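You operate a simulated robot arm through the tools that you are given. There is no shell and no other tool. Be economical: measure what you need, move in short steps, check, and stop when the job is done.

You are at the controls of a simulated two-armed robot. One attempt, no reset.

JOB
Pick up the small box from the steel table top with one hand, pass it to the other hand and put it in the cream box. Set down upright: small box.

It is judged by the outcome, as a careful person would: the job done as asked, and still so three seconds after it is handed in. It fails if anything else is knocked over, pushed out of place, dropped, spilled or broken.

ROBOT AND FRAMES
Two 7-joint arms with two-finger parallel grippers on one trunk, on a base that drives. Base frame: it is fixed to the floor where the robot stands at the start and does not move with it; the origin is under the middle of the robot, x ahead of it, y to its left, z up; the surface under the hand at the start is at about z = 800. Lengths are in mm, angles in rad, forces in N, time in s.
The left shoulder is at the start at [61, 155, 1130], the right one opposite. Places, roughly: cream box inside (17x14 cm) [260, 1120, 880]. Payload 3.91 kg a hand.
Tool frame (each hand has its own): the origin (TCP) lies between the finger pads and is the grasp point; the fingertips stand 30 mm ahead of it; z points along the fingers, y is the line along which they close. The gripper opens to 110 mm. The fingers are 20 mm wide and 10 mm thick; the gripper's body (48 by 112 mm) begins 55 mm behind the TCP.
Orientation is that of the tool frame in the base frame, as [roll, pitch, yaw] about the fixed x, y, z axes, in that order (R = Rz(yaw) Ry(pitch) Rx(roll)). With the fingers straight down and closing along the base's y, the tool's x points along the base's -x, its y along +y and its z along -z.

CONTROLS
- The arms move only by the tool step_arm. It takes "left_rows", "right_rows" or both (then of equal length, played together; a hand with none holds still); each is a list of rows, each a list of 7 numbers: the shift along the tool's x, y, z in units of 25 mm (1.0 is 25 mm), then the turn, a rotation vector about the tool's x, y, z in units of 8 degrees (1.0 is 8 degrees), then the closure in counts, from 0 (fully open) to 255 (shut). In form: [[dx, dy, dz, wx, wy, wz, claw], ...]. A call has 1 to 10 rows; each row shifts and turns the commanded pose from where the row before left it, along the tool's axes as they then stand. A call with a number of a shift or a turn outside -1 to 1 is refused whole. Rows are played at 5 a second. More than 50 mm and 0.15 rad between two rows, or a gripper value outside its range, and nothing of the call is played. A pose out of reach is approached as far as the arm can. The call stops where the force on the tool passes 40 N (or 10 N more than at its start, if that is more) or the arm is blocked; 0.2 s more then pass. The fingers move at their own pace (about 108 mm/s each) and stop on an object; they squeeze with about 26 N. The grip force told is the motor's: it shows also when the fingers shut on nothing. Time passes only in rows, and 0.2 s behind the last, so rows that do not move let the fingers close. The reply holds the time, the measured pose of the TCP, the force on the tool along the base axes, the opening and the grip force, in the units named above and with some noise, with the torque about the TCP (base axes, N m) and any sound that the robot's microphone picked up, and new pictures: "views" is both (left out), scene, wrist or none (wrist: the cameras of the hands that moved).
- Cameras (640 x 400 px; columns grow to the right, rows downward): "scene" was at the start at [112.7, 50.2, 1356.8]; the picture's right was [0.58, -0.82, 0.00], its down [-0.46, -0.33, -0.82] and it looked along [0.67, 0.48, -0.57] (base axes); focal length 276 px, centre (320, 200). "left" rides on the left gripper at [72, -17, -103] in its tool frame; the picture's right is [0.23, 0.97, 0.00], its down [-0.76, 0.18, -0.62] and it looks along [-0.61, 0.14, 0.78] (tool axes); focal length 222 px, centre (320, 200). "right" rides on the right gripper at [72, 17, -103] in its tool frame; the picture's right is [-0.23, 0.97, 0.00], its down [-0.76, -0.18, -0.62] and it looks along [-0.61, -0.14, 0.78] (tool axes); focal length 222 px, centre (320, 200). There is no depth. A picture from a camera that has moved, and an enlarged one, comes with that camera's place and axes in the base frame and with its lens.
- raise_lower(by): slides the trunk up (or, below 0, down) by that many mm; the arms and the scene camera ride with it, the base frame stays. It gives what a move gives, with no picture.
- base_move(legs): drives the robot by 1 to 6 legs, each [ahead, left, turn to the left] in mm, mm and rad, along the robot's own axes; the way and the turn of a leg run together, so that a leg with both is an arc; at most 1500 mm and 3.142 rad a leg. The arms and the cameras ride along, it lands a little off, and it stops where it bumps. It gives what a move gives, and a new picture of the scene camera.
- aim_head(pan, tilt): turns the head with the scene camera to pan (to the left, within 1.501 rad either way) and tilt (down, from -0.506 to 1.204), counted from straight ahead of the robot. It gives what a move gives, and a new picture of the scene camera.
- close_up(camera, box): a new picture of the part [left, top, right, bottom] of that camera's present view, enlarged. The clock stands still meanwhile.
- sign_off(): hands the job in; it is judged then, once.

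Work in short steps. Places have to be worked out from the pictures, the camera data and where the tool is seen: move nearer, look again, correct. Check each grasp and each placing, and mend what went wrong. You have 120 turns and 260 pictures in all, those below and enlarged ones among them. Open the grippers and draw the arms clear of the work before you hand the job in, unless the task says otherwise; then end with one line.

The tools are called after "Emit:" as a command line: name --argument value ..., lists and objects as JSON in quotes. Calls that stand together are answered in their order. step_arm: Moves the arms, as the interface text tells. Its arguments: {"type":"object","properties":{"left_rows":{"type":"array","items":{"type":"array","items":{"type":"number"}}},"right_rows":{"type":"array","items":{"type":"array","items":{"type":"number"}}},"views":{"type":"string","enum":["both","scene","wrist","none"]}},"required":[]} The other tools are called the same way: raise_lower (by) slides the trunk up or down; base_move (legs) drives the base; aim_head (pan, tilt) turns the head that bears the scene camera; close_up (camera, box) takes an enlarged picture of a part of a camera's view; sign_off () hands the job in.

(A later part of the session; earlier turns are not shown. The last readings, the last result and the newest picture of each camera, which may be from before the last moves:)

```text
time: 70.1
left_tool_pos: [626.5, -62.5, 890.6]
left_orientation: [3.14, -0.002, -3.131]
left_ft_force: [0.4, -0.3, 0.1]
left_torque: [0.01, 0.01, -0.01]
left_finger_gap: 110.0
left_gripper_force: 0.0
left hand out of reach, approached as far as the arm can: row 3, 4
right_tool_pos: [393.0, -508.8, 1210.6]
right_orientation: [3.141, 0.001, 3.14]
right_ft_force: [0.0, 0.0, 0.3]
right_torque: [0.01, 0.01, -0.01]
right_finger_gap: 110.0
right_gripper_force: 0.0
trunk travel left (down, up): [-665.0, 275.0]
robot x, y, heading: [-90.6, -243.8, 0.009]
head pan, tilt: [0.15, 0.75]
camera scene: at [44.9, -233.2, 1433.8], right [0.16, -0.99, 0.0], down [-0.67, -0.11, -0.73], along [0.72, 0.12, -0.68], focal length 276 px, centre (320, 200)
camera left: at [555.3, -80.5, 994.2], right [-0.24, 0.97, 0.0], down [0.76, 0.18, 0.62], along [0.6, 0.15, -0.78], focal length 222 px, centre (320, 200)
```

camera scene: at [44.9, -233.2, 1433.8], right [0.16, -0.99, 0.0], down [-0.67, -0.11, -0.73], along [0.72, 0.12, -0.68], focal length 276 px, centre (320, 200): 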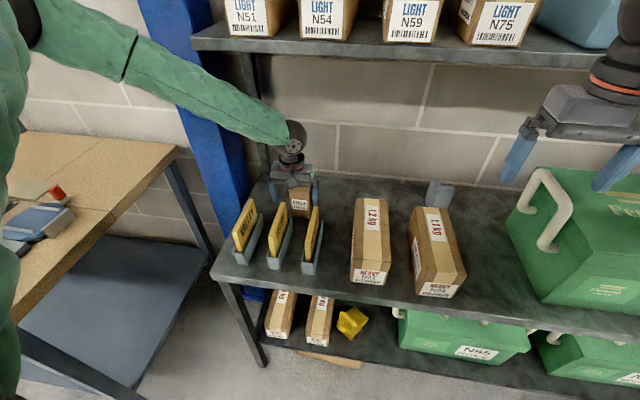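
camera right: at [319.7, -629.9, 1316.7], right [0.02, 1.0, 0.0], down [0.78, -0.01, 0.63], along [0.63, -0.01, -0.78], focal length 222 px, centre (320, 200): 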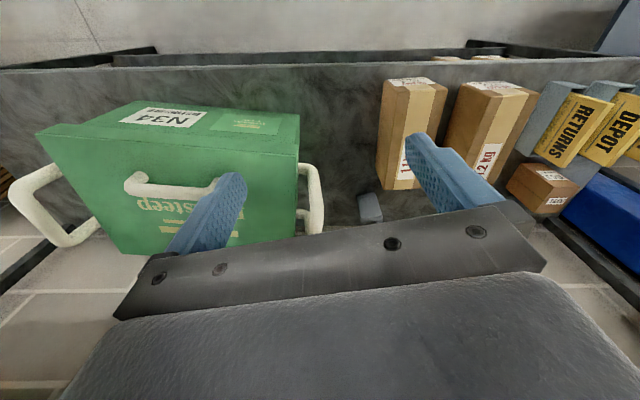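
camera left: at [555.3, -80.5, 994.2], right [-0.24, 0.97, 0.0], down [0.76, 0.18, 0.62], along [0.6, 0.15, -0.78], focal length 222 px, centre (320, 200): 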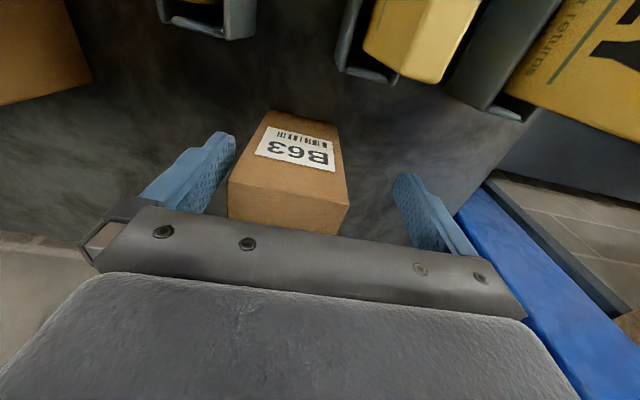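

The arm hit its reach limit and drifted sideways. I'll lift back above the box, then drive the base 80 mm closer, compensating with the arm first.

Emit:
step_arm --left_rows '[[0, 0, -1, 0, 0, 0, 0], [0, 0, -1, 0, 0, 0, 0], [0, 0, -1, 0, 0, 0, 0], [0.8, -0.25, 0, 0, 0, 0, 0], [0.8, -0.25, 0, 0, 0, 0, 0], [0.8, 0, 0, 0, 0, 0, 0]]' --views "none"

Emit:
base_move --legs '[[80, 0, 0]]'

Emit:
step_arm --left_rows '[[0, 0, 0, 0, 0, 0, 0]]' --views "wrist"

```text
time: 71.5
left_tool_pos: [566.4, -76.5, 968.1]
left_orientation: [3.141, -0.002, -3.133]
left_ft_force: [-0.2, -0.5, 0.4]
left_torque: [-0.04, -0.04, -0.01]
left_finger_gap: 110.0
left_gripper_force: 0.0
right_tool_pos: [393.6, -508.5, 1211.0]
right_orientation: [3.141, 0.002, 3.14]
right_ft_force: [-0.1, 0.2, 0.9]
right_torque: [-0.01, -0.01, 0.03]
right_finger_gap: 109.9
right_gripper_force: 0.2
trunk travel left (down, up): [-665.0, 275.0]
robot x, y, heading: [-89.3, -245.9, 0.01]
head pan, tilt: [0.15, 0.75]
```

```text
time: 72.5
left_tool_pos: [613.3, -73.2, 965.5]
left_orientation: [3.139, -0.015, 3.139]
left_ft_force: [0.4, 0.5, -0.1]
left_torque: [0.01, -0.01, 0.02]
left_finger_gap: 110.0
left_gripper_force: 0.0
right_tool_pos: [454.8, -504.4, 1210.1]
right_orientation: [3.138, 0.003, -3.133]
right_ft_force: [-0.1, -0.1, 0.5]
right_torque: [-0.03, -0.01, 0.01]
right_finger_gap: 109.7
right_gripper_force: 0.0
trunk travel left (down, up): [-665.0, 275.0]
robot x, y, heading: [-28.9, -249.2, 0.021]
head pan, tilt: [0.15, 0.75]
stopped in leg 1: the robot was blocked; the commanded pose is now the measured one
camera scene: at [103.1, -232.4, 1434.4], right [0.17, -0.99, 0.0], down [-0.67, -0.11, -0.73], along [0.72, 0.12, -0.68], focal length 276 px, centre (320, 200)
```

scene: 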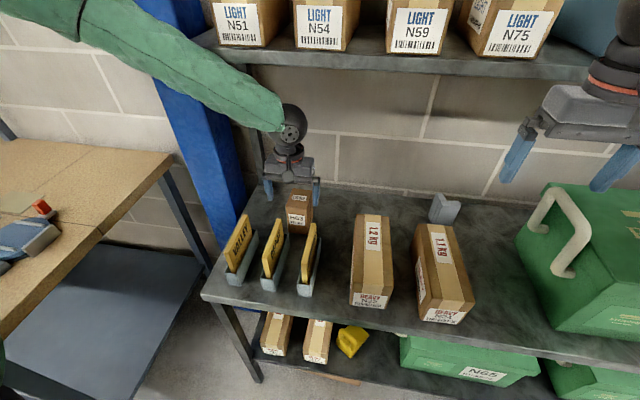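

```text
time: 72.9
left_tool_pos: [614.6, -72.1, 964.8]
left_orientation: [3.14, -0.015, 3.141]
left_ft_force: [0.2, 0.2, 0.0]
left_torque: [0.0, 0.01, -0.01]
left_finger_gap: 110.0
left_gripper_force: 0.0
right_tool_pos: [455.3, -503.9, 1210.9]
right_orientation: [3.141, 0.003, -3.135]
right_ft_force: [0.1, -0.1, -1.2]
right_torque: [0.0, 0.0, -0.02]
right_finger_gap: 110.4
right_gripper_force: 0.1
trunk travel left (down, up): [-665.0, 275.0]
robot x, y, heading: [-28.0, -247.9, 0.013]
head pan, tilt: [0.15, 0.75]
camera left: at [544.3, -91.3, 1069.2], right [-0.23, 0.97, 0.01], down [0.77, 0.18, 0.61], along [0.6, 0.14, -0.79], focal length 222 px, centre (320, 200)
```

left: 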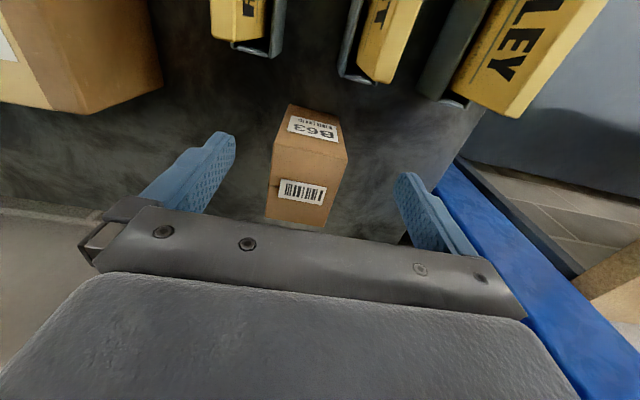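

Something blocked the drive; most likely the raised left forearm met the rack's or post's edge. I'll back off 25 mm, then lower the trunk so the arm comes in flatter.

Emit:
base_move --legs '[[-25, 0, 0]]'

Emit:
step_arm --left_rows '[[0.6, -0.1, -0.9, 0, 0, 0, 0], [0.6, -0.1, -0.9, 0, 0, 0, 0], [0.3, 0, 0, 0, 0, 0, 0]]' --views "none"

Emit:
raise_lower --by -90

Emit:
step_arm --left_rows '[[0, 0, 0, 0, 0, 0, 0]]'

```text
time: 73.7
left_tool_pos: [595.8, -73.1, 960.3]
left_orientation: [3.14, -0.02, 3.141]
left_ft_force: [0.3, 0.5, 0.4]
left_torque: [-0.04, 0.01, 0.02]
left_finger_gap: 110.3
left_gripper_force: 0.1
right_tool_pos: [437.1, -503.5, 1209.2]
right_orientation: [3.14, -0.003, -3.134]
right_ft_force: [-0.2, -0.8, -0.4]
right_torque: [0.01, -0.01, 0.0]
right_finger_gap: 110.2
right_gripper_force: 0.1
trunk travel left (down, up): [-665.0, 275.0]
robot x, y, heading: [-52.1, -247.0, 0.016]
head pan, tilt: [0.15, 0.75]
camera scene: at [85.6, -232.0, 1433.3], right [0.17, -0.99, 0.0], down [-0.67, -0.11, -0.73], along [0.72, 0.12, -0.68], focal length 276 px, centre (320, 200)
```

scene: 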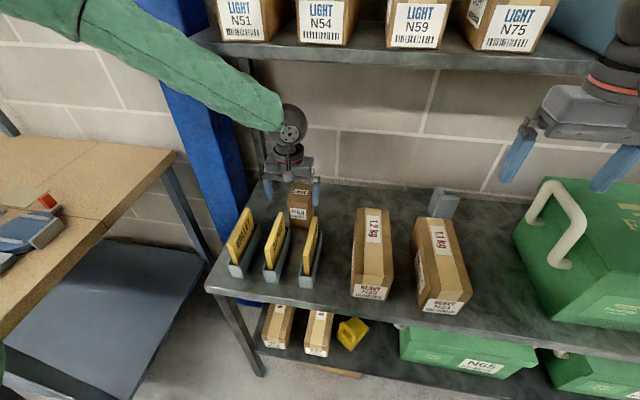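

```text
time: 74.5
left_tool_pos: [556.6, -78.6, 1008.4]
left_orientation: [-3.141, -0.017, -3.141]
left_ft_force: [0.5, 0.4, -0.4]
left_torque: [-0.05, 0.02, 0.03]
left_finger_gap: 109.8
left_gripper_force: 0.0
right_tool_pos: [435.3, -503.7, 1210.8]
right_orientation: [3.14, -0.002, -3.134]
right_ft_force: [0.5, -0.5, -0.6]
right_torque: [-0.01, -0.01, -0.03]
right_finger_gap: 109.8
right_gripper_force: 0.0
trunk travel left (down, up): [-665.0, 275.0]
robot x, y, heading: [-53.2, -245.8, 0.013]
head pan, tilt: [0.15, 0.75]
```

```text
time: 75.4
left_tool_pos: [557.3, -81.6, 953.1]
left_orientation: [-3.14, -0.009, 3.14]
left_ft_force: [-0.8, 0.9, 8.0]
left_torque: [-0.46, 0.05, -0.06]
left_finger_gap: 110.0
left_gripper_force: 0.1
right_tool_pos: [433.7, -504.2, 1150.2]
right_orientation: [3.14, 0.001, -3.135]
right_ft_force: [-0.5, -0.5, 0.0]
right_torque: [0.02, 0.02, -0.01]
right_finger_gap: 110.0
right_gripper_force: 0.0
trunk travel left (down, up): [-605.0, 335.0]
robot x, y, heading: [-50.5, -245.7, 0.02]
head pan, tilt: [0.15, 0.75]
stopped: the force on the tool passed its limit at 71 N (the readings are from after the stop); the commanded pose is now the measured one
```

```text
time: 75.8
left_tool_pos: [557.7, -80.2, 952.9]
left_orientation: [-3.138, -0.008, -3.14]
left_ft_force: [-0.3, 1.6, 11.4]
left_torque: [-0.53, 0.06, -0.08]
left_finger_gap: 109.7
left_gripper_force: 0.1
right_tool_pos: [435.1, -504.9, 1148.9]
right_orientation: [3.139, -0.001, -3.134]
right_ft_force: [-0.1, 0.1, -0.5]
right_torque: [0.01, 0.0, 0.02]
right_finger_gap: 110.0
right_gripper_force: 0.0
trunk travel left (down, up): [-605.0, 335.0]
robot x, y, heading: [-50.8, -248.1, 0.015]
head pan, tilt: [0.15, 0.75]
camera scene: at [82.4, -232.4, 1373.9], right [0.17, -0.99, 0.0], down [-0.67, -0.11, -0.73], along [0.72, 0.12, -0.68], focal length 276 px, centre (320, 200)
camera left: at [487.0, -97.5, 1056.9], right [-0.23, 0.97, 0.0], down [0.77, 0.18, 0.62], along [0.6, 0.14, -0.79], focal length 222 px, centre (320, 200)
```

scene: 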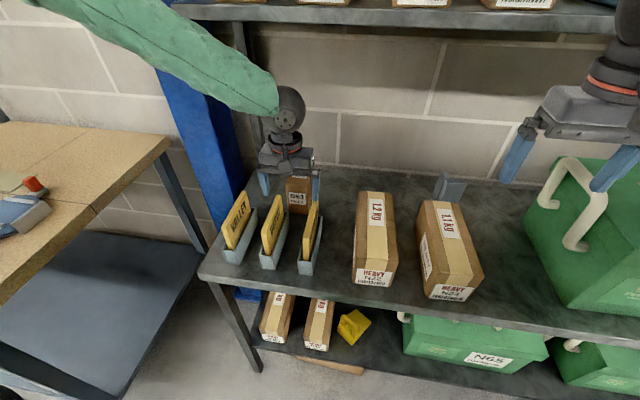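
left: 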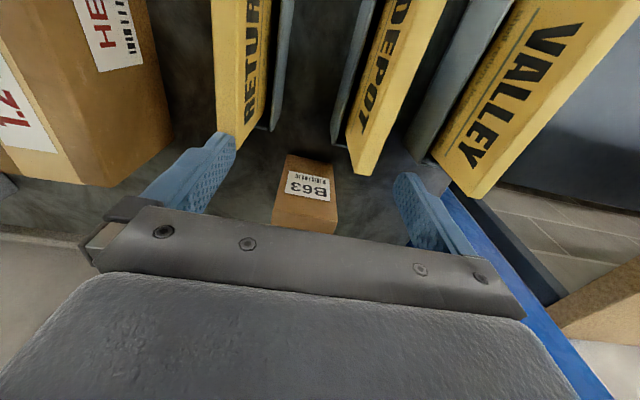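

A fingertip came down on the RETURNS card's top corner (card tops at z≈923). Lifting at once, then checking that card.

Emit:
step_arm --left_rows '[[0, 0, -0.5, 0, 0, 0, 0], [0, 0, -1, 0, 0, 0, 0], [0, 0, -1, 0, 0, 0, 0]]' --views "none"

Emit:
close_up --camera "scene" --box '[200, 160, 360, 280]'

Emit:
close_up --camera "left" --box '[100, 0, 580, 240]'

```text
time: 76.6
left_tool_pos: [560.3, -81.0, 1015.6]
left_orientation: [-3.137, -0.01, 3.141]
left_ft_force: [0.1, 0.6, 0.7]
left_torque: [0.01, -0.03, -0.02]
left_finger_gap: 109.9
left_gripper_force: 0.0
right_tool_pos: [434.7, -504.3, 1149.2]
right_orientation: [3.139, -0.002, -3.134]
right_ft_force: [-0.1, 0.0, 0.0]
right_torque: [0.01, -0.01, 0.0]
right_finger_gap: 110.2
right_gripper_force: 0.0
trunk travel left (down, up): [-605.0, 335.0]
robot x, y, heading: [-49.7, -246.9, 0.02]
head pan, tilt: [0.15, 0.75]
```

```text
3.33 times, centred on (280, 220) of scene
camera zoom: at [82.8, -232.4, 1373.8], right [0.17, -0.99, 0.0], down [-0.67, -0.11, -0.73], along [0.72, 0.12, -0.68], focal length 921 px, centre (453, 133)
```

zoom: 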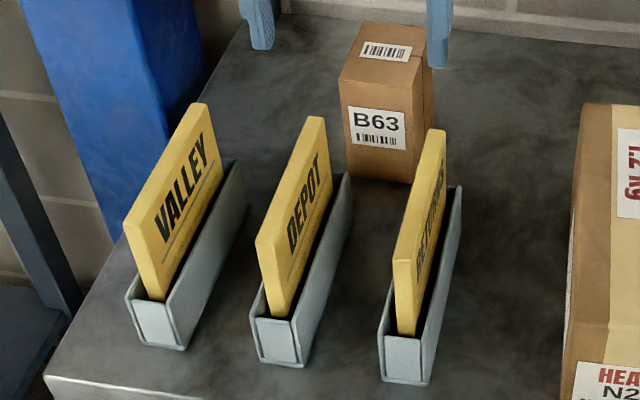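

```text
1.33 times, centred on (340, 120) of left
camera zoom: at [488.4, -97.6, 1119.5], right [-0.23, 0.97, 0.0], down [0.77, 0.18, 0.61], along [0.6, 0.14, -0.79], focal length 296 px, centre (293, 307)
```

zoom: 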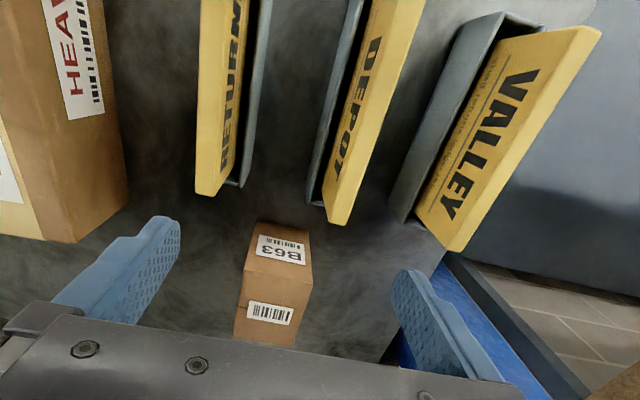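

Cards look undisturbed. Lower the trunk the last 30 mm (hand at z≈985, above the cards), then move forward over the box.

Emit:
raise_lower --by -30

Emit:
step_arm --left_rows '[[-0.8, 0.05, 0, 0, 0, 0, 0], [-0.8, 0.05, 0, 0, 0, 0, 0], [-0.8, 0.05, 0, 0, 0, 0, 0], [-0.75, 0.05, 0, 0, 0, 0, 0], [0, 0, 0, 0, 0, 0, 0]]'

```text
time: 77.3
left_tool_pos: [558.5, -78.9, 986.1]
left_orientation: [-3.136, -0.011, 3.141]
left_ft_force: [0.4, -0.3, -0.8]
left_torque: [0.0, -0.03, 0.01]
left_finger_gap: 110.0
left_gripper_force: 0.1
right_tool_pos: [433.8, -504.1, 1120.3]
right_orientation: [3.138, -0.002, -3.135]
right_ft_force: [-0.8, -0.6, 0.7]
right_torque: [0.0, -0.03, 0.02]
right_finger_gap: 110.0
right_gripper_force: 0.0
trunk travel left (down, up): [-575.0, 365.0]
robot x, y, heading: [-50.7, -249.3, 0.014]
head pan, tilt: [0.15, 0.75]
```

```text
time: 78.5
left_tool_pos: [637.6, -76.0, 984.6]
left_orientation: [-3.14, -0.012, 3.141]
left_ft_force: [0.2, 0.2, -0.4]
left_torque: [0.01, -0.01, 0.03]
left_finger_gap: 110.1
left_gripper_force: 0.0
right_tool_pos: [434.2, -504.5, 1119.0]
right_orientation: [3.139, 0.0, -3.134]
right_ft_force: [-0.6, -0.7, -0.3]
right_torque: [0.01, 0.03, -0.01]
right_finger_gap: 110.2
right_gripper_force: 0.1
trunk travel left (down, up): [-575.0, 365.0]
robot x, y, heading: [-54.7, -245.4, 0.017]
head pan, tilt: [0.15, 0.75]
camera scene: at [81.9, -232.2, 1343.5], right [0.17, -0.99, 0.0], down [-0.67, -0.11, -0.73], along [0.72, 0.12, -0.68], focal length 276 px, centre (320, 200)
camera left: at [567.1, -92.9, 1087.5], right [-0.23, 0.97, 0.0], down [0.77, 0.18, 0.61], along [0.6, 0.14, -0.79], focal length 222 px, centre (320, 200)
```

scene: 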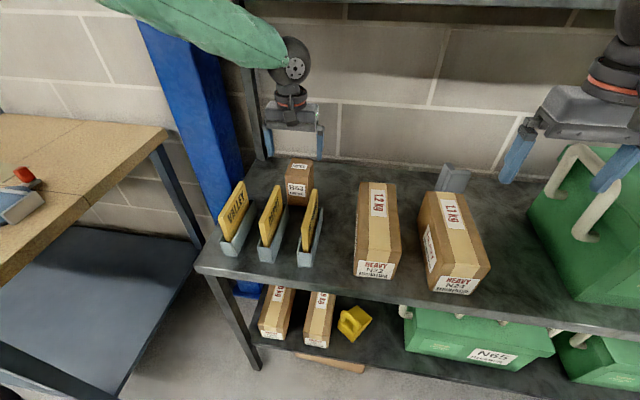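
left: 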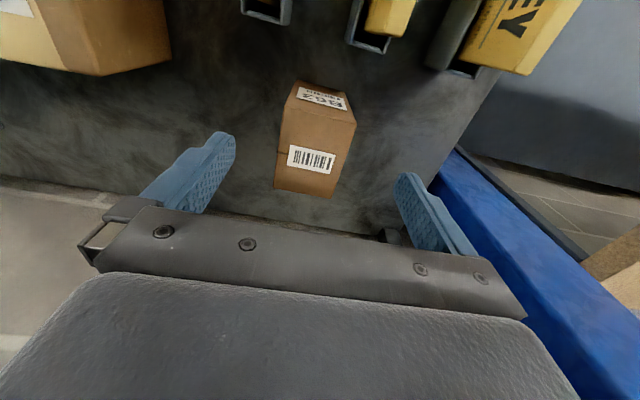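

Good. Descend ~104 mm to z≈881.

Emit:
step_arm --left_rows '[[0, 0, 1, 0, 0, 0, 0], [0, 0, 1, 0, 0, 0, 0], [0, 0, 1, 0, 0, 0, 0], [0, 0, 0.7, 0, 0, 0, 0], [0, 0, 0.45, 0, 0, 0, 0], [0, 0, 0, 0, 0, 0, 0]]'

```text
time: 79.9
left_tool_pos: [637.3, -76.7, 877.8]
left_orientation: [-3.138, -0.01, -3.141]
left_ft_force: [0.7, 0.3, -0.4]
left_torque: [0.0, -0.01, -0.01]
left_finger_gap: 109.8
left_gripper_force: 0.1
right_tool_pos: [435.7, -504.5, 1119.1]
right_orientation: [3.138, -0.001, -3.135]
right_ft_force: [-0.4, -0.6, 0.2]
right_torque: [-0.05, -0.02, -0.01]
right_finger_gap: 110.1
right_gripper_force: 0.0
trunk travel left (down, up): [-575.0, 365.0]
robot x, y, heading: [-54.1, -249.0, 0.016]
head pan, tilt: [0.15, 0.75]
camera scene: at [83.1, -232.2, 1343.8], right [0.17, -0.99, 0.0], down [-0.67, -0.11, -0.73], along [0.72, 0.12, -0.68], focal length 276 px, centre (320, 200)
camera left: at [566.6, -93.0, 983.1], right [-0.23, 0.97, 0.0], down [0.77, 0.18, 0.62], along [0.6, 0.14, -0.79], focal length 222 px, centre (320, 200)
```

scene: 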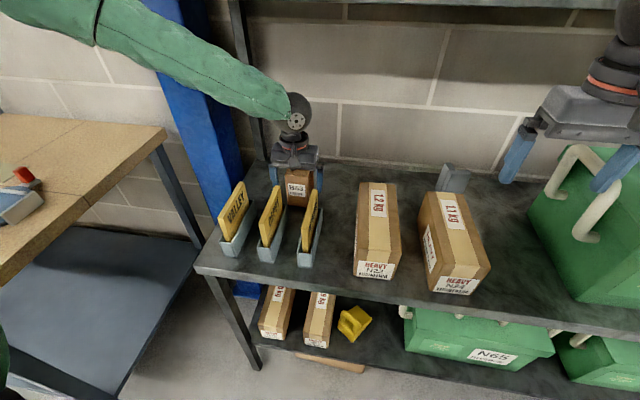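
left: 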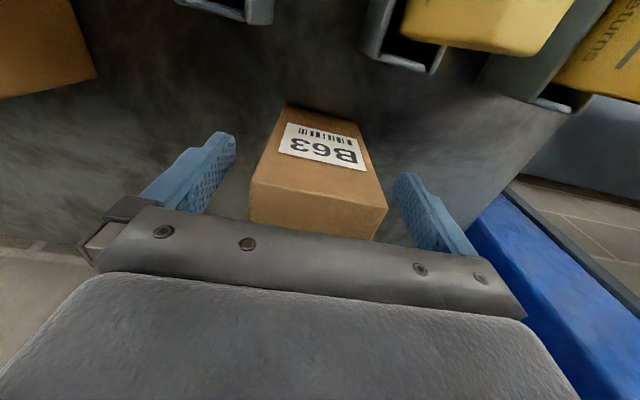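

The fingers straddle the box. Close.

Emit:
step_arm --left_rows '[[0, 0, 0, 0, 0, 0, 80], [0, 0, 0, 0, 0, 0, 110], [0, 0, 0, 0, 0, 0, 255], [0, 0, 0, 0, 0, 0, 255], [0, 0, 0, 0, 0, 0, 255]]' --views "wrist"

```text
time: 81.1
left_tool_pos: [637.0, -77.6, 878.5]
left_orientation: [-3.138, -0.011, 3.141]
left_ft_force: [0.4, -1.2, 0.2]
left_torque: [0.06, -0.11, -0.06]
left_finger_gap: 60.2
left_gripper_force: 25.8
right_tool_pos: [434.7, -504.0, 1118.6]
right_orientation: [3.14, -0.002, -3.135]
right_ft_force: [0.4, -0.7, -0.9]
right_torque: [0.0, 0.0, -0.01]
right_finger_gap: 109.9
right_gripper_force: 0.0
trunk travel left (down, up): [-575.0, 365.0]
robot x, y, heading: [-54.4, -246.6, 0.019]
head pan, tilt: [0.15, 0.75]
camera left: at [566.6, -93.0, 983.1], right [-0.23, 0.97, 0.0], down [0.77, 0.18, 0.61], along [0.6, 0.14, -0.79], focal length 222 px, centre (320, 200)
```

left: 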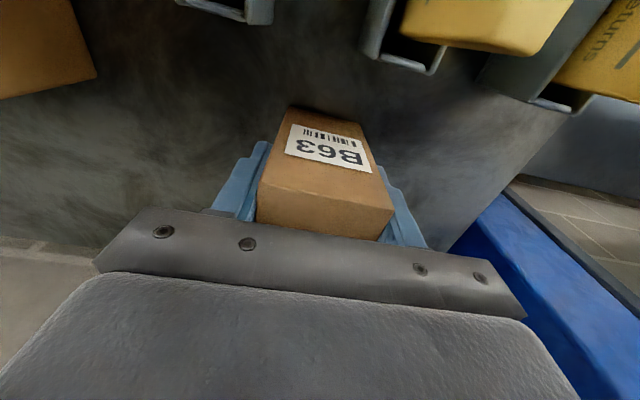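

Gripped at 60 mm. Lift 110 mm, back 30 mm, lift 35 mm more, staying below the shelf.

Emit:
step_arm --left_rows '[[0, 0, -0.6, 0, 0, 0, 255], [0, 0, -1, 0, 0, 0, 255], [0, 0, -1, 0, 0, 0, 255], [0, 0, -1, 0, 0, 0, 255], [0, 0, -0.8, 0, 0, 0, 255], [0.6, 0, 0, 0, 0, 0, 255], [0.6, 0, 0, 0, 0, 0, 255], [0, 0, -0.7, 0, 0, 0, 255], [0, 0, -0.7, 0, 0, 0, 255]]'

```text
time: 83.1
left_tool_pos: [605.9, -74.7, 1017.4]
left_orientation: [-3.142, -0.022, 3.137]
left_ft_force: [0.2, -0.6, -2.1]
left_torque: [0.0, 0.06, 0.0]
left_finger_gap: 60.3
left_gripper_force: 25.9
right_tool_pos: [436.3, -503.9, 1115.7]
right_orientation: [3.14, -0.003, -3.134]
right_ft_force: [-0.5, -0.1, -0.8]
right_torque: [-0.01, -0.01, -0.01]
right_finger_gap: 110.1
right_gripper_force: 0.0
trunk travel left (down, up): [-575.0, 365.0]
robot x, y, heading: [-51.4, -244.3, 0.017]
head pan, tilt: [0.15, 0.75]
camera scene: at [84.0, -231.8, 1341.3], right [0.17, -0.99, 0.0], down [-0.67, -0.11, -0.73], along [0.72, 0.12, -0.68], focal length 276 px, centre (320, 200)
camera left: at [536.4, -92.6, 1121.1], right [-0.22, 0.97, 0.01], down [0.78, 0.17, 0.61], along [0.59, 0.14, -0.8], focal length 222 px, centre (320, 200)
```

scene: 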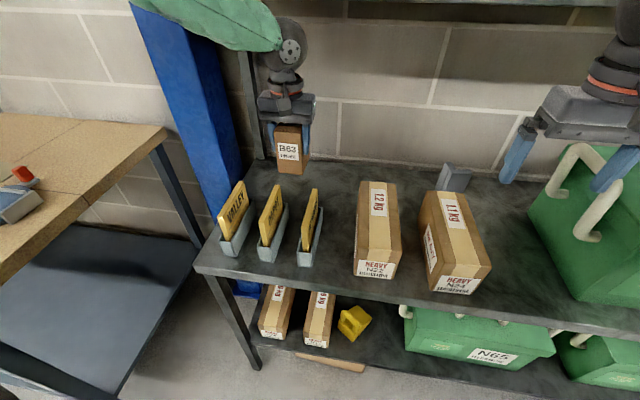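
left: 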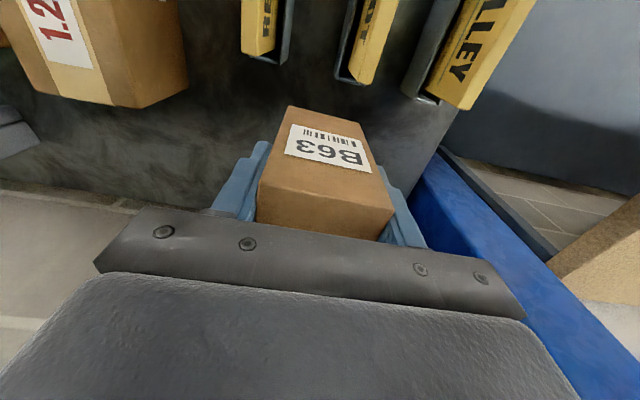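

The box is lifted, though the slight sag suggests the wrist is brushing the shelf's underside. I'll draw straight back at this height.

Emit:
step_arm --left_rows '[[0.6, 0, 0.05, 0, 0, 0, 255], [0.8, 0, 0, 0, 0, 0, 255], [1, 0, 0, 0, 0, 0, 255], [1, 0, 0, 0, 0, 0, 255]]' --views "none"

Emit:
base_move --legs '[[-400, 0, 0]]'

```text
time: 84.1
left_tool_pos: [522.0, -76.4, 1026.2]
left_orientation: [-3.137, -0.009, 3.141]
left_ft_force: [-0.9, 0.6, -1.7]
left_torque: [-0.03, 0.05, 0.01]
left_finger_gap: 59.9
left_gripper_force: 26.2
right_tool_pos: [433.9, -504.9, 1119.0]
right_orientation: [3.14, 0.002, -3.133]
right_ft_force: [0.5, -0.9, 0.2]
right_torque: [-0.01, -0.01, -0.03]
right_finger_gap: 110.0
right_gripper_force: 0.0
trunk travel left (down, up): [-575.0, 365.0]
robot x, y, heading: [-47.1, -246.1, 0.012]
head pan, tilt: [0.15, 0.75]
```

```text
time: 86.6
left_tool_pos: [120.1, -80.6, 1025.7]
left_orientation: [-3.137, -0.009, -3.135]
left_ft_force: [-0.5, -0.6, -2.1]
left_torque: [0.01, 0.01, -0.01]
left_finger_gap: 59.7
left_gripper_force: 25.8
right_tool_pos: [34.3, -509.5, 1119.2]
right_orientation: [3.14, 0.0, -3.13]
right_ft_force: [-0.1, 0.8, 0.8]
right_torque: [0.01, -0.04, -0.02]
right_finger_gap: 109.6
right_gripper_force: 0.0
trunk travel left (down, up): [-575.0, 365.0]
robot x, y, heading: [-451.2, -253.3, 0.019]
head pan, tilt: [0.15, 0.75]
camera scene: at [-319.1, -239.3, 1343.9], right [0.17, -0.98, 0.0], down [-0.67, -0.12, -0.73], along [0.72, 0.13, -0.68], focal length 276 px, centre (320, 200)
```

scene: 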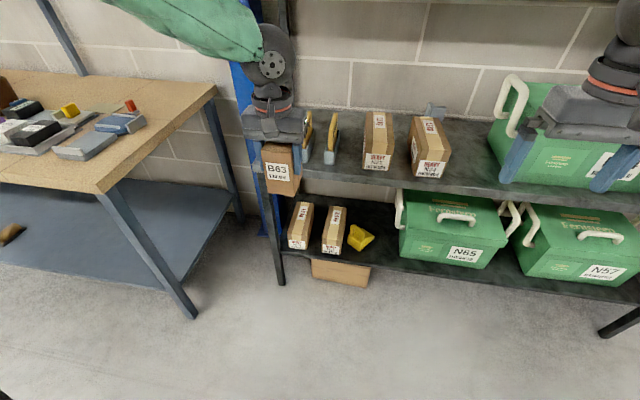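

Box is safely in the left hand and clear of the rack. For the handover I'll yaw the left hand −90° and the right +90° (cameras outwards). I'll back off a bit more first, then rotate in two steps while watching.

Emit:
base_move --legs '[[-150, 0, 0]]'

Emit:
step_arm --left_rows '[[0, 0, -0.5, 0, 0, 0.94, 255], [0, 0, -0.5, 0, 0, 0.94, 255], [0, 0, -0.5, 0, 0, 0.94, 255], [0, 0, -0.5, 0, 0, 0.94, 255], [0, 0, -0.5, 0, 0, 0.94, 255], [0, 0, -0.5, 0, 0, 0.94, 255]]' --right_rows '[[0, 0, 0, 0, 0, -0.94, 0], [0, 0, 0, 0, 0, -0.94, 0], [0, 0, 0, 0, 0, -0.94, 0], [0, 0, 0, 0, 0, -0.94, 0], [0, 0, 0, 0, 0, -0.94, 0], [0, 0, 0, 0, 0, -0.94, 0]]' --views "scene"

```text
time: 88.0
left_tool_pos: [-30.5, -82.8, 1025.9]
left_orientation: [-3.14, -0.008, -3.135]
left_ft_force: [0.3, 0.0, -1.3]
left_torque: [0.0, 0.01, 0.02]
left_finger_gap: 59.9
left_gripper_force: 25.9
right_tool_pos: [-114.9, -512.9, 1119.5]
right_orientation: [3.139, 0.001, -3.127]
right_ft_force: [-0.5, 0.4, 0.1]
right_torque: [0.01, -0.04, -0.04]
right_finger_gap: 109.9
right_gripper_force: 0.1
trunk travel left (down, up): [-575.0, 365.0]
robot x, y, heading: [-604.9, -261.2, 0.023]
head pan, tilt: [0.15, 0.75]
camera scene: at [-469.9, -242.8, 1343.9], right [0.17, -0.98, 0.0], down [-0.67, -0.12, -0.73], along [0.72, 0.13, -0.68], focal length 276 px, centre (320, 200)
```

scene: 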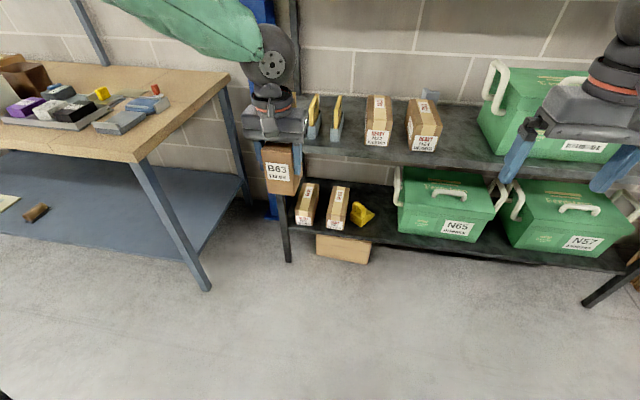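

```text
time: 89.4
left_tool_pos: [-29.4, -82.7, 1100.2]
left_orientation: [-3.133, -0.005, 2.358]
left_ft_force: [0.2, -1.3, -0.9]
left_torque: [0.04, 0.01, 0.02]
left_finger_gap: 59.8
left_gripper_force: 26.1
right_tool_pos: [-114.2, -511.9, 1119.7]
right_orientation: [3.139, -0.001, -2.338]
right_ft_force: [0.4, -0.2, 0.0]
right_torque: [-0.01, -0.01, -0.01]
right_finger_gap: 109.8
right_gripper_force: 0.1
trunk travel left (down, up): [-575.0, 365.0]
robot x, y, heading: [-600.7, -257.5, 0.023]
head pan, tilt: [0.15, 0.75]
camera scene: at [-468.5, -242.6, 1343.8], right [0.17, -0.98, 0.0], down [-0.67, -0.12, -0.73], along [0.72, 0.13, -0.68], focal length 276 px, centre (320, 200)
```

scene: 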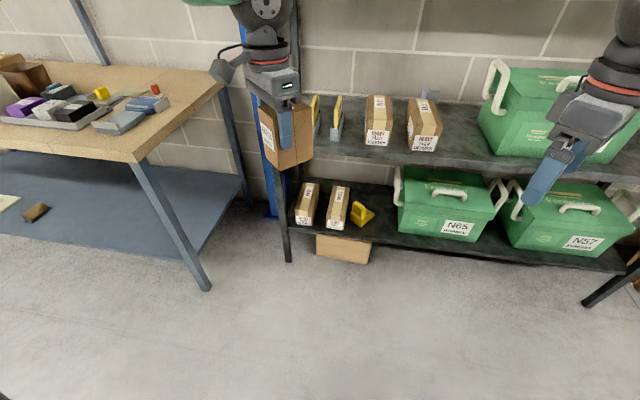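

Working fine. Completing the yaws.

Emit:
step_arm --left_rows '[[0, 0, 0, 0, 0, 0.94, 255], [0, 0, 0, 0, 0, 0.94, 255], [0, 0, 0, 0, 0, 0.94, 255], [0, 0, 0, 0, 0, 0.94, 255], [0, 0, 0, 0, 0, 0.94, 255], [0, 0, 0, 0, 0, 0.94, 255]]' --right_rows '[[0, 0, 0, 0, 0, -0.917, 0], [0, 0, 0, 0, 0, -0.917, 0], [0, 0, 0, 0, 0, -0.917, 0], [0, 0, 0, 0, 0, -0.917, 0], [0, 0, 0, 0, 0, -0.917, 0], [0, 0, 0, 0, 0, -0.917, 0]]' --views "scene"

```text
time: 90.8
left_tool_pos: [-27.4, -82.3, 1100.4]
left_orientation: [-3.13, 0.005, 1.571]
left_ft_force: [-0.5, 0.0, -2.3]
left_torque: [-0.01, 0.0, 0.04]
left_finger_gap: 59.8
left_gripper_force: 25.9
right_tool_pos: [-173.9, -440.6, 1126.6]
right_orientation: [3.141, 0.0, -1.574]
right_ft_force: [-0.2, -0.8, -0.5]
right_torque: [0.02, -0.01, -0.02]
right_finger_gap: 110.1
right_gripper_force: 0.1
right hand out of reach, approached as far as the arm can: row 4, 5, 6
trunk travel left (down, up): [-575.0, 365.0]
robot x, y, heading: [-604.0, -261.4, 0.019]
head pan, tilt: [0.15, 0.75]
camera scene: at [-468.1, -242.1, 1343.7], right [0.17, -0.98, 0.0], down [-0.67, -0.12, -0.73], along [0.72, 0.13, -0.68], focal length 276 px, centre (320, 200)
```

scene: 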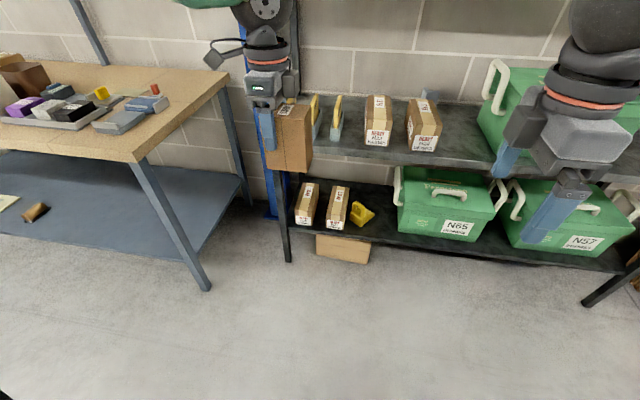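

Left is at −90°, right at +90° (it shifted inward a bit). Now tilt the right hand 30° outward while moving it forward and inward.

Emit:
step_arm --right_rows '[[-0.5, -0.7, 0, 0, 0, 0, 0], [-0.5, -0.7, 0, 0, 0, 0, 0], [-0.5, -0.7, 0, 0, -0.94, 0, 0], [-0.3, -0.7, 0, 0, -0.94, 0, 0], [0, -0.7, 0, 0, -0.94, 0, 0], [0, -0.5, 0, 0, -0.94, 0, 0]]' --views "scene"

```text
time: 92.2
left_tool_pos: [-28.4, -82.8, 1100.6]
left_orientation: [-3.131, 0.004, 1.575]
left_ft_force: [0.2, 1.1, -1.8]
left_torque: [0.04, -0.02, -0.01]
left_finger_gap: 59.9
left_gripper_force: 25.7
right_tool_pos: [-120.2, -363.1, 1145.8]
right_orientation: [3.136, 0.528, -1.579]
right_ft_force: [0.1, 1.4, 0.2]
right_torque: [0.0, 0.01, 0.03]
right_finger_gap: 110.1
right_gripper_force: 0.0
right hand out of reach, approached as far as the arm can: row 1, 2, 3, 4, 5, 6
trunk travel left (down, up): [-575.0, 365.0]
robot x, y, heading: [-604.1, -256.7, 0.024]
head pan, tilt: [0.15, 0.75]
camera scene: at [-467.6, -242.4, 1343.8], right [0.17, -0.98, 0.0], down [-0.67, -0.12, -0.73], along [0.72, 0.13, -0.68], focal length 276 px, centre (320, 200)
```

scene: 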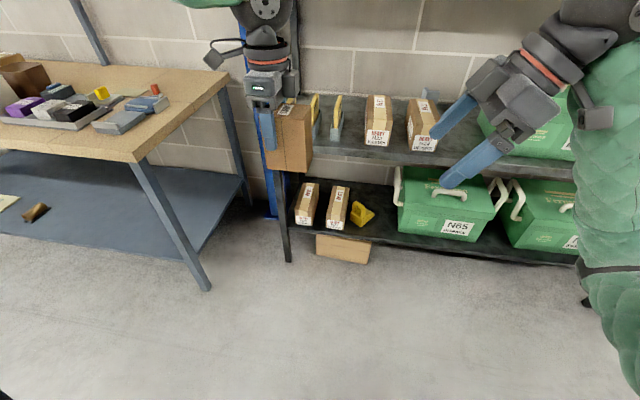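

Right hand reached the tilted pose at (−120,−363,1146). I'll keep it still and bring the box to it: left hand first to a staging point at (−120,−205,1150).

Emit:
step_arm --left_rows '[[-0.8, -0.6, -0.4, 0, 0, 0, 255], [-0.8, -0.6, -0.4, 0, 0, 0, 255], [-0.8, -0.6, -0.3, 0, 0, 0, 255], [-0.8, -0.6, -0.3, 0, 0, 0, 255], [-0.8, -0.6, -0.3, 0, 0, 0, 255], [-0.8, -0.66, -0.3, 0, 0, 0, 255]]'

Emit:
step_arm --right_rows '[[0, 0, 0, 0, 0, 0, 0]]' --views "wrist"

```text
time: 93.6
left_tool_pos: [-118.6, -203.5, 1150.0]
left_orientation: [-3.132, 0.004, 1.574]
left_ft_force: [0.4, -0.1, -1.7]
left_torque: [0.03, 0.02, 0.01]
left_finger_gap: 59.9
left_gripper_force: 26.1
right_tool_pos: [-120.3, -363.1, 1145.7]
right_orientation: [3.135, 0.527, -1.579]
right_ft_force: [-0.2, 0.4, 0.0]
right_torque: [0.01, -0.03, 0.0]
right_finger_gap: 110.2
right_gripper_force: 0.1
trunk travel left (down, up): [-575.0, 365.0]
robot x, y, heading: [-600.6, -259.5, 0.028]
head pan, tilt: [0.15, 0.75]
camera scene: at [-467.8, -243.0, 1343.8], right [0.17, -0.98, 0.0], down [-0.67, -0.12, -0.73], along [0.72, 0.13, -0.68], focal length 276 px, centre (320, 200)
camera left: at [-134.1, -130.8, 1253.4], right [0.97, 0.23, -0.01], down [0.19, -0.76, 0.62], along [0.14, -0.61, -0.78], focal length 222 px, centre (320, 200)
```

scene: 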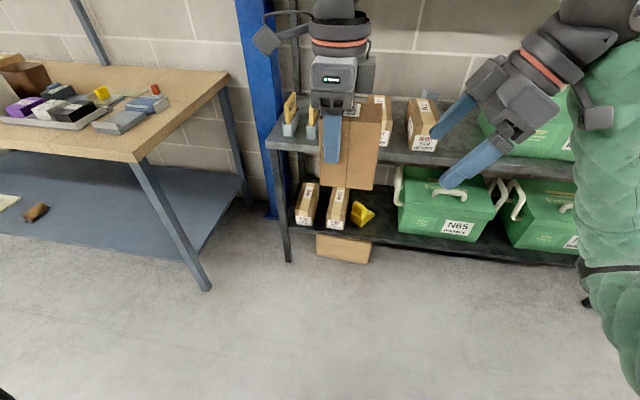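
left: 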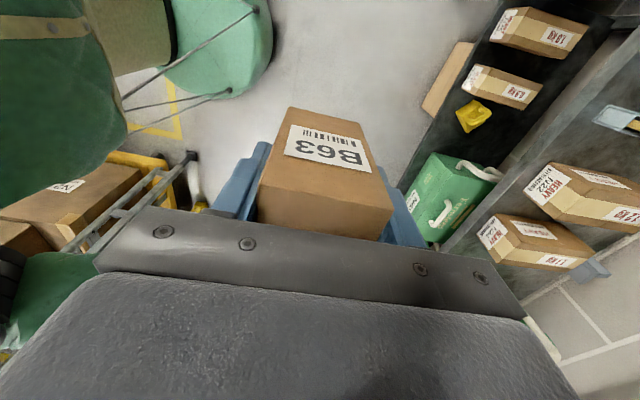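

```text
time: 94.0
left_tool_pos: [-118.5, -202.5, 1150.3]
left_orientation: [-3.131, 0.004, 1.575]
left_ft_force: [0.1, -0.1, -1.8]
left_torque: [0.06, 0.01, 0.01]
left_finger_gap: 59.9
left_gripper_force: 26.3
right_tool_pos: [-120.3, -364.3, 1146.1]
right_orientation: [3.137, 0.527, -1.577]
right_ft_force: [0.7, 0.4, -0.7]
right_torque: [0.0, 0.01, 0.01]
right_finger_gap: 110.2
right_gripper_force: 0.1
trunk travel left (down, up): [-575.0, 365.0]
robot x, y, heading: [-599.1, -256.5, 0.023]
head pan, tilt: [0.15, 0.75]
camera right: at [-137.5, -478.4, 1199.7], right [-0.97, 0.2, 0.12], down [0.18, 0.34, 0.92], along [0.14, 0.92, -0.37], focal length 222 px, centre (320, 200)
```

right: 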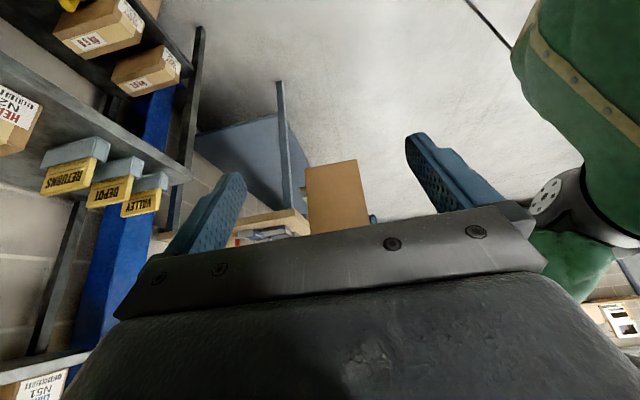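

Box is centred between the right fingers. Advance left hand −y in steps: 85 mm first.

Emit:
step_arm --left_rows '[[-0.85, 0, 0, 0, 0, 0, 255], [-0.85, 0, 0, 0, 0, 0, 255], [-0.85, 0, 0, 0, 0, 0, 255], [-0.85, 0, 0, 0, 0, 0, 255]]' --views "scene"

Emit:
close_up --camera "scene" --box '[280, 0, 600, 200]'

Emit:
close_up --camera "right" --box '[120, 80, 560, 280]'

```text
time: 95.0
left_tool_pos: [-123.5, -238.3, 1145.4]
left_orientation: [-3.133, 0.005, 1.578]
left_ft_force: [-0.5, -0.4, -2.0]
left_torque: [0.03, 0.02, 0.0]
left_finger_gap: 59.8
left_gripper_force: 26.1
left hand out of reach, approached as far as the arm can: row 2, 3, 4
right_tool_pos: [-120.5, -363.7, 1146.9]
right_orientation: [3.136, 0.527, -1.578]
right_ft_force: [0.6, -0.2, 0.5]
right_torque: [0.03, -0.02, -0.02]
right_finger_gap: 110.2
right_gripper_force: 0.1
trunk travel left (down, up): [-575.0, 365.0]
robot x, y, heading: [-602.9, -257.3, 0.026]
head pan, tilt: [0.15, 0.75]
camera scene: at [-468.8, -242.7, 1343.8], right [0.17, -0.98, 0.0], down [-0.67, -0.12, -0.73], along [0.72, 0.13, -0.68], focal length 276 px, centre (320, 200)
```

scene: 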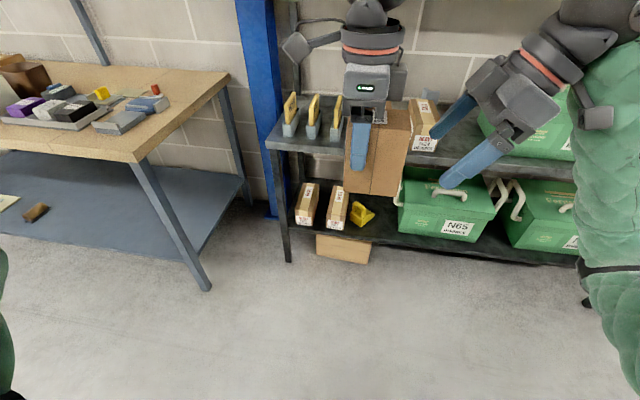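

```text
2.00 times, centred on (440, 100) of scene
camera zoom: at [-468.8, -242.7, 1343.8], right [0.17, -0.98, 0.0], down [-0.67, -0.12, -0.73], along [0.72, 0.13, -0.68], focal length 552 px, centre (80, 400)
```

zoom: 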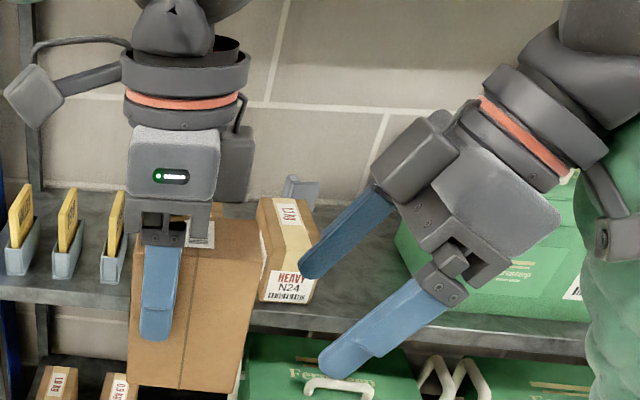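

```text
1.45 times, centred on (340, 180) of right
camera zoom: at [-138.1, -477.9, 1200.1], right [-0.97, 0.2, 0.12], down [0.18, 0.34, 0.92], along [0.14, 0.92, -0.37], focal length 323 px, centre (291, 229)
```

zoom: 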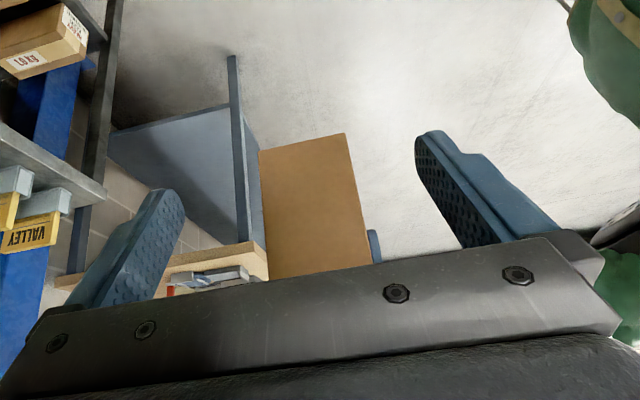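

The left arm hits its reach limit at y≈−238 in this yaw. I'll back it off and try moving the right hand inward and a bit higher instead.

Emit:
step_arm --left_rows '[[0.9, 0, -0.4, 0, 0, 0, 255], [0.9, 0, -0.4, 0, 0, 0, 255], [0.9, 0, -0.4, 0, 0, 0, 255], [0, 0, -0.4, 0, 0, 0, 255]]' --right_rows '[[-0.55, 0.3, -0.15, 0, 0, 0, 0], [-0.55, 0.3, -0.15, 0, 0, 0, 0], [-0.55, 0.3, -0.15, 0, 0, 0, 0], [-0.55, 0.3, -0.15, 0, 0, 0, 0]]' --views "scene"

```text
time: 96.0
left_tool_pos: [-121.8, -171.3, 1185.2]
left_orientation: [-3.132, 0.003, 1.575]
left_ft_force: [-0.3, 0.9, -1.9]
left_torque: [0.1, -0.01, 0.01]
left_finger_gap: 59.9
left_gripper_force: 25.9
right_tool_pos: [-148.8, -323.7, 1186.6]
right_orientation: [3.141, 0.527, -1.571]
right_ft_force: [-0.2, -0.1, 0.4]
right_torque: [0.02, 0.01, -0.02]
right_finger_gap: 109.9
right_gripper_force: 0.0
trunk travel left (down, up): [-575.0, 365.0]
robot x, y, heading: [-604.0, -258.1, 0.024]
head pan, tilt: [0.15, 0.75]
camera scene: at [-468.5, -243.1, 1343.7], right [0.17, -0.98, 0.0], down [-0.67, -0.12, -0.73], along [0.72, 0.13, -0.68], focal length 276 px, centre (320, 200)
```

scene: 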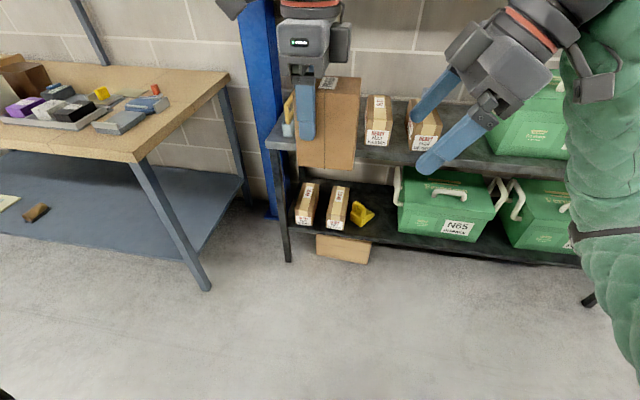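

The right hand moves inward fine here. Another 60 mm in +y; left keeps its distance and aligns x to ≈−149.

Emit:
step_arm --left_rows '[[0.4, -0.36, 0, 0, 0, 0, 255], [0.4, -0.36, 0, 0, 0, 0, 255], [0, -0.36, 0, 0, 0, 0, 255]]' --right_rows '[[-0.76, 0, 0.28, 0, 0, 0, 0], [-0.76, 0, 0.28, 0, 0, 0, 0], [-0.76, 0, 0.28, 0, 0, 0, 0]]' --views "scene"

Emit:
close_up --camera "right" --box '[120, 80, 560, 280]'

```text
time: 96.8
left_tool_pos: [-148.0, -150.1, 1184.7]
left_orientation: [-3.131, 0.004, 1.574]
left_ft_force: [-0.5, 0.2, -1.7]
left_torque: [0.03, 0.01, -0.02]
left_finger_gap: 59.9
left_gripper_force: 26.2
right_tool_pos: [-147.8, -263.0, 1195.5]
right_orientation: [3.14, 0.528, -1.571]
right_ft_force: [0.4, -1.2, -1.1]
right_torque: [-0.02, -0.03, -0.03]
right_finger_gap: 109.9
right_gripper_force: 0.1
trunk travel left (down, up): [-575.0, 365.0]
robot x, y, heading: [-603.2, -262.1, 0.023]
head pan, tilt: [0.15, 0.75]
camera scene: at [-468.4, -242.2, 1343.8], right [0.17, -0.98, 0.0], down [-0.67, -0.12, -0.73], along [0.72, 0.13, -0.68], focal length 276 px, centre (320, 200)
```

scene: 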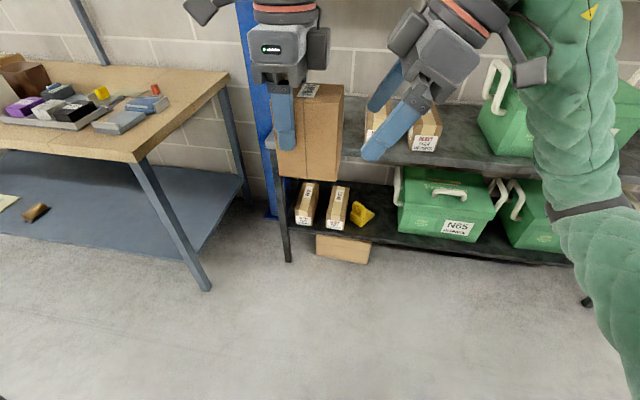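

```text
1.45 times, centred on (340, 180) of right
camera zoom: at [-166.1, -377.3, 1249.5], right [-0.97, 0.2, 0.12], down [0.18, 0.34, 0.92], along [0.14, 0.92, -0.37], focal length 323 px, centre (291, 229)
```

zoom: 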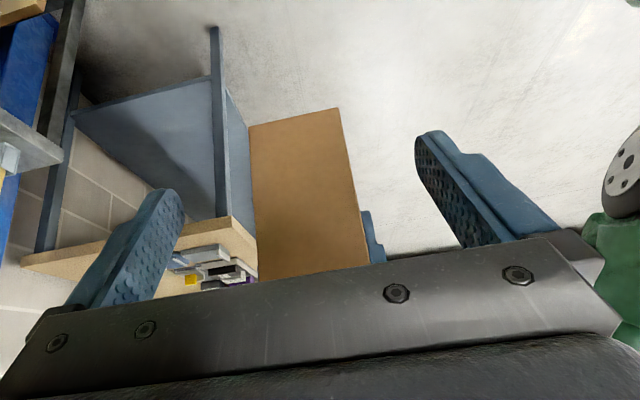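

Gap is now 71 mm. Bring the left hand in −y by 45 mm and up 14 mm, then check.

Emit:
step_arm --left_rows '[[-0.6, 0, -0.18, 0, 0, 0, 255], [-0.6, 0, -0.18, 0, 0, 0, 255], [-0.6, 0, -0.18, 0, 0, 0, 255]]' --views "none"

Emit:
close_up --camera "scene" --box '[200, 0, 520, 200]'

Emit:
close_up --camera "right" --box '[120, 80, 560, 280]'

```text
time: 97.6
left_tool_pos: [-147.6, -195.3, 1199.2]
left_orientation: [-3.129, 0.003, 1.573]
left_ft_force: [-1.1, -0.3, -2.0]
left_torque: [0.07, 0.05, 0.0]
left_finger_gap: 59.7
left_gripper_force: 25.7
right_tool_pos: [-148.8, -262.7, 1195.4]
right_orientation: [3.139, 0.527, -1.574]
right_ft_force: [-1.2, 0.0, -0.3]
right_torque: [0.0, 0.01, 0.02]
right_finger_gap: 109.9
right_gripper_force: 0.1
trunk travel left (down, up): [-575.0, 365.0]
robot x, y, heading: [-602.5, -258.4, 0.025]
head pan, tilt: [0.15, 0.75]
```

```text
2.00 times, centred on (360, 100) of scene
camera zoom: at [-467.4, -242.9, 1343.7], right [0.17, -0.98, 0.0], down [-0.67, -0.12, -0.73], along [0.72, 0.13, -0.68], focal length 552 px, centre (240, 400)
```

zoom: 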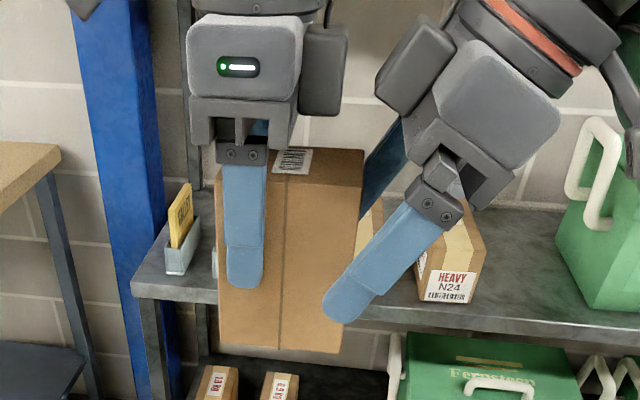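

```text
1.45 times, centred on (340, 180) of right
camera zoom: at [-165.2, -377.9, 1249.1], right [-0.97, 0.2, 0.12], down [0.18, 0.34, 0.92], along [0.14, 0.92, -0.37], focal length 323 px, centre (291, 229)
```

zoom: 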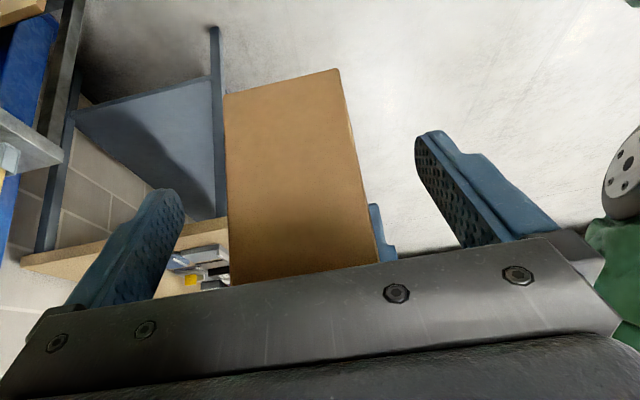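

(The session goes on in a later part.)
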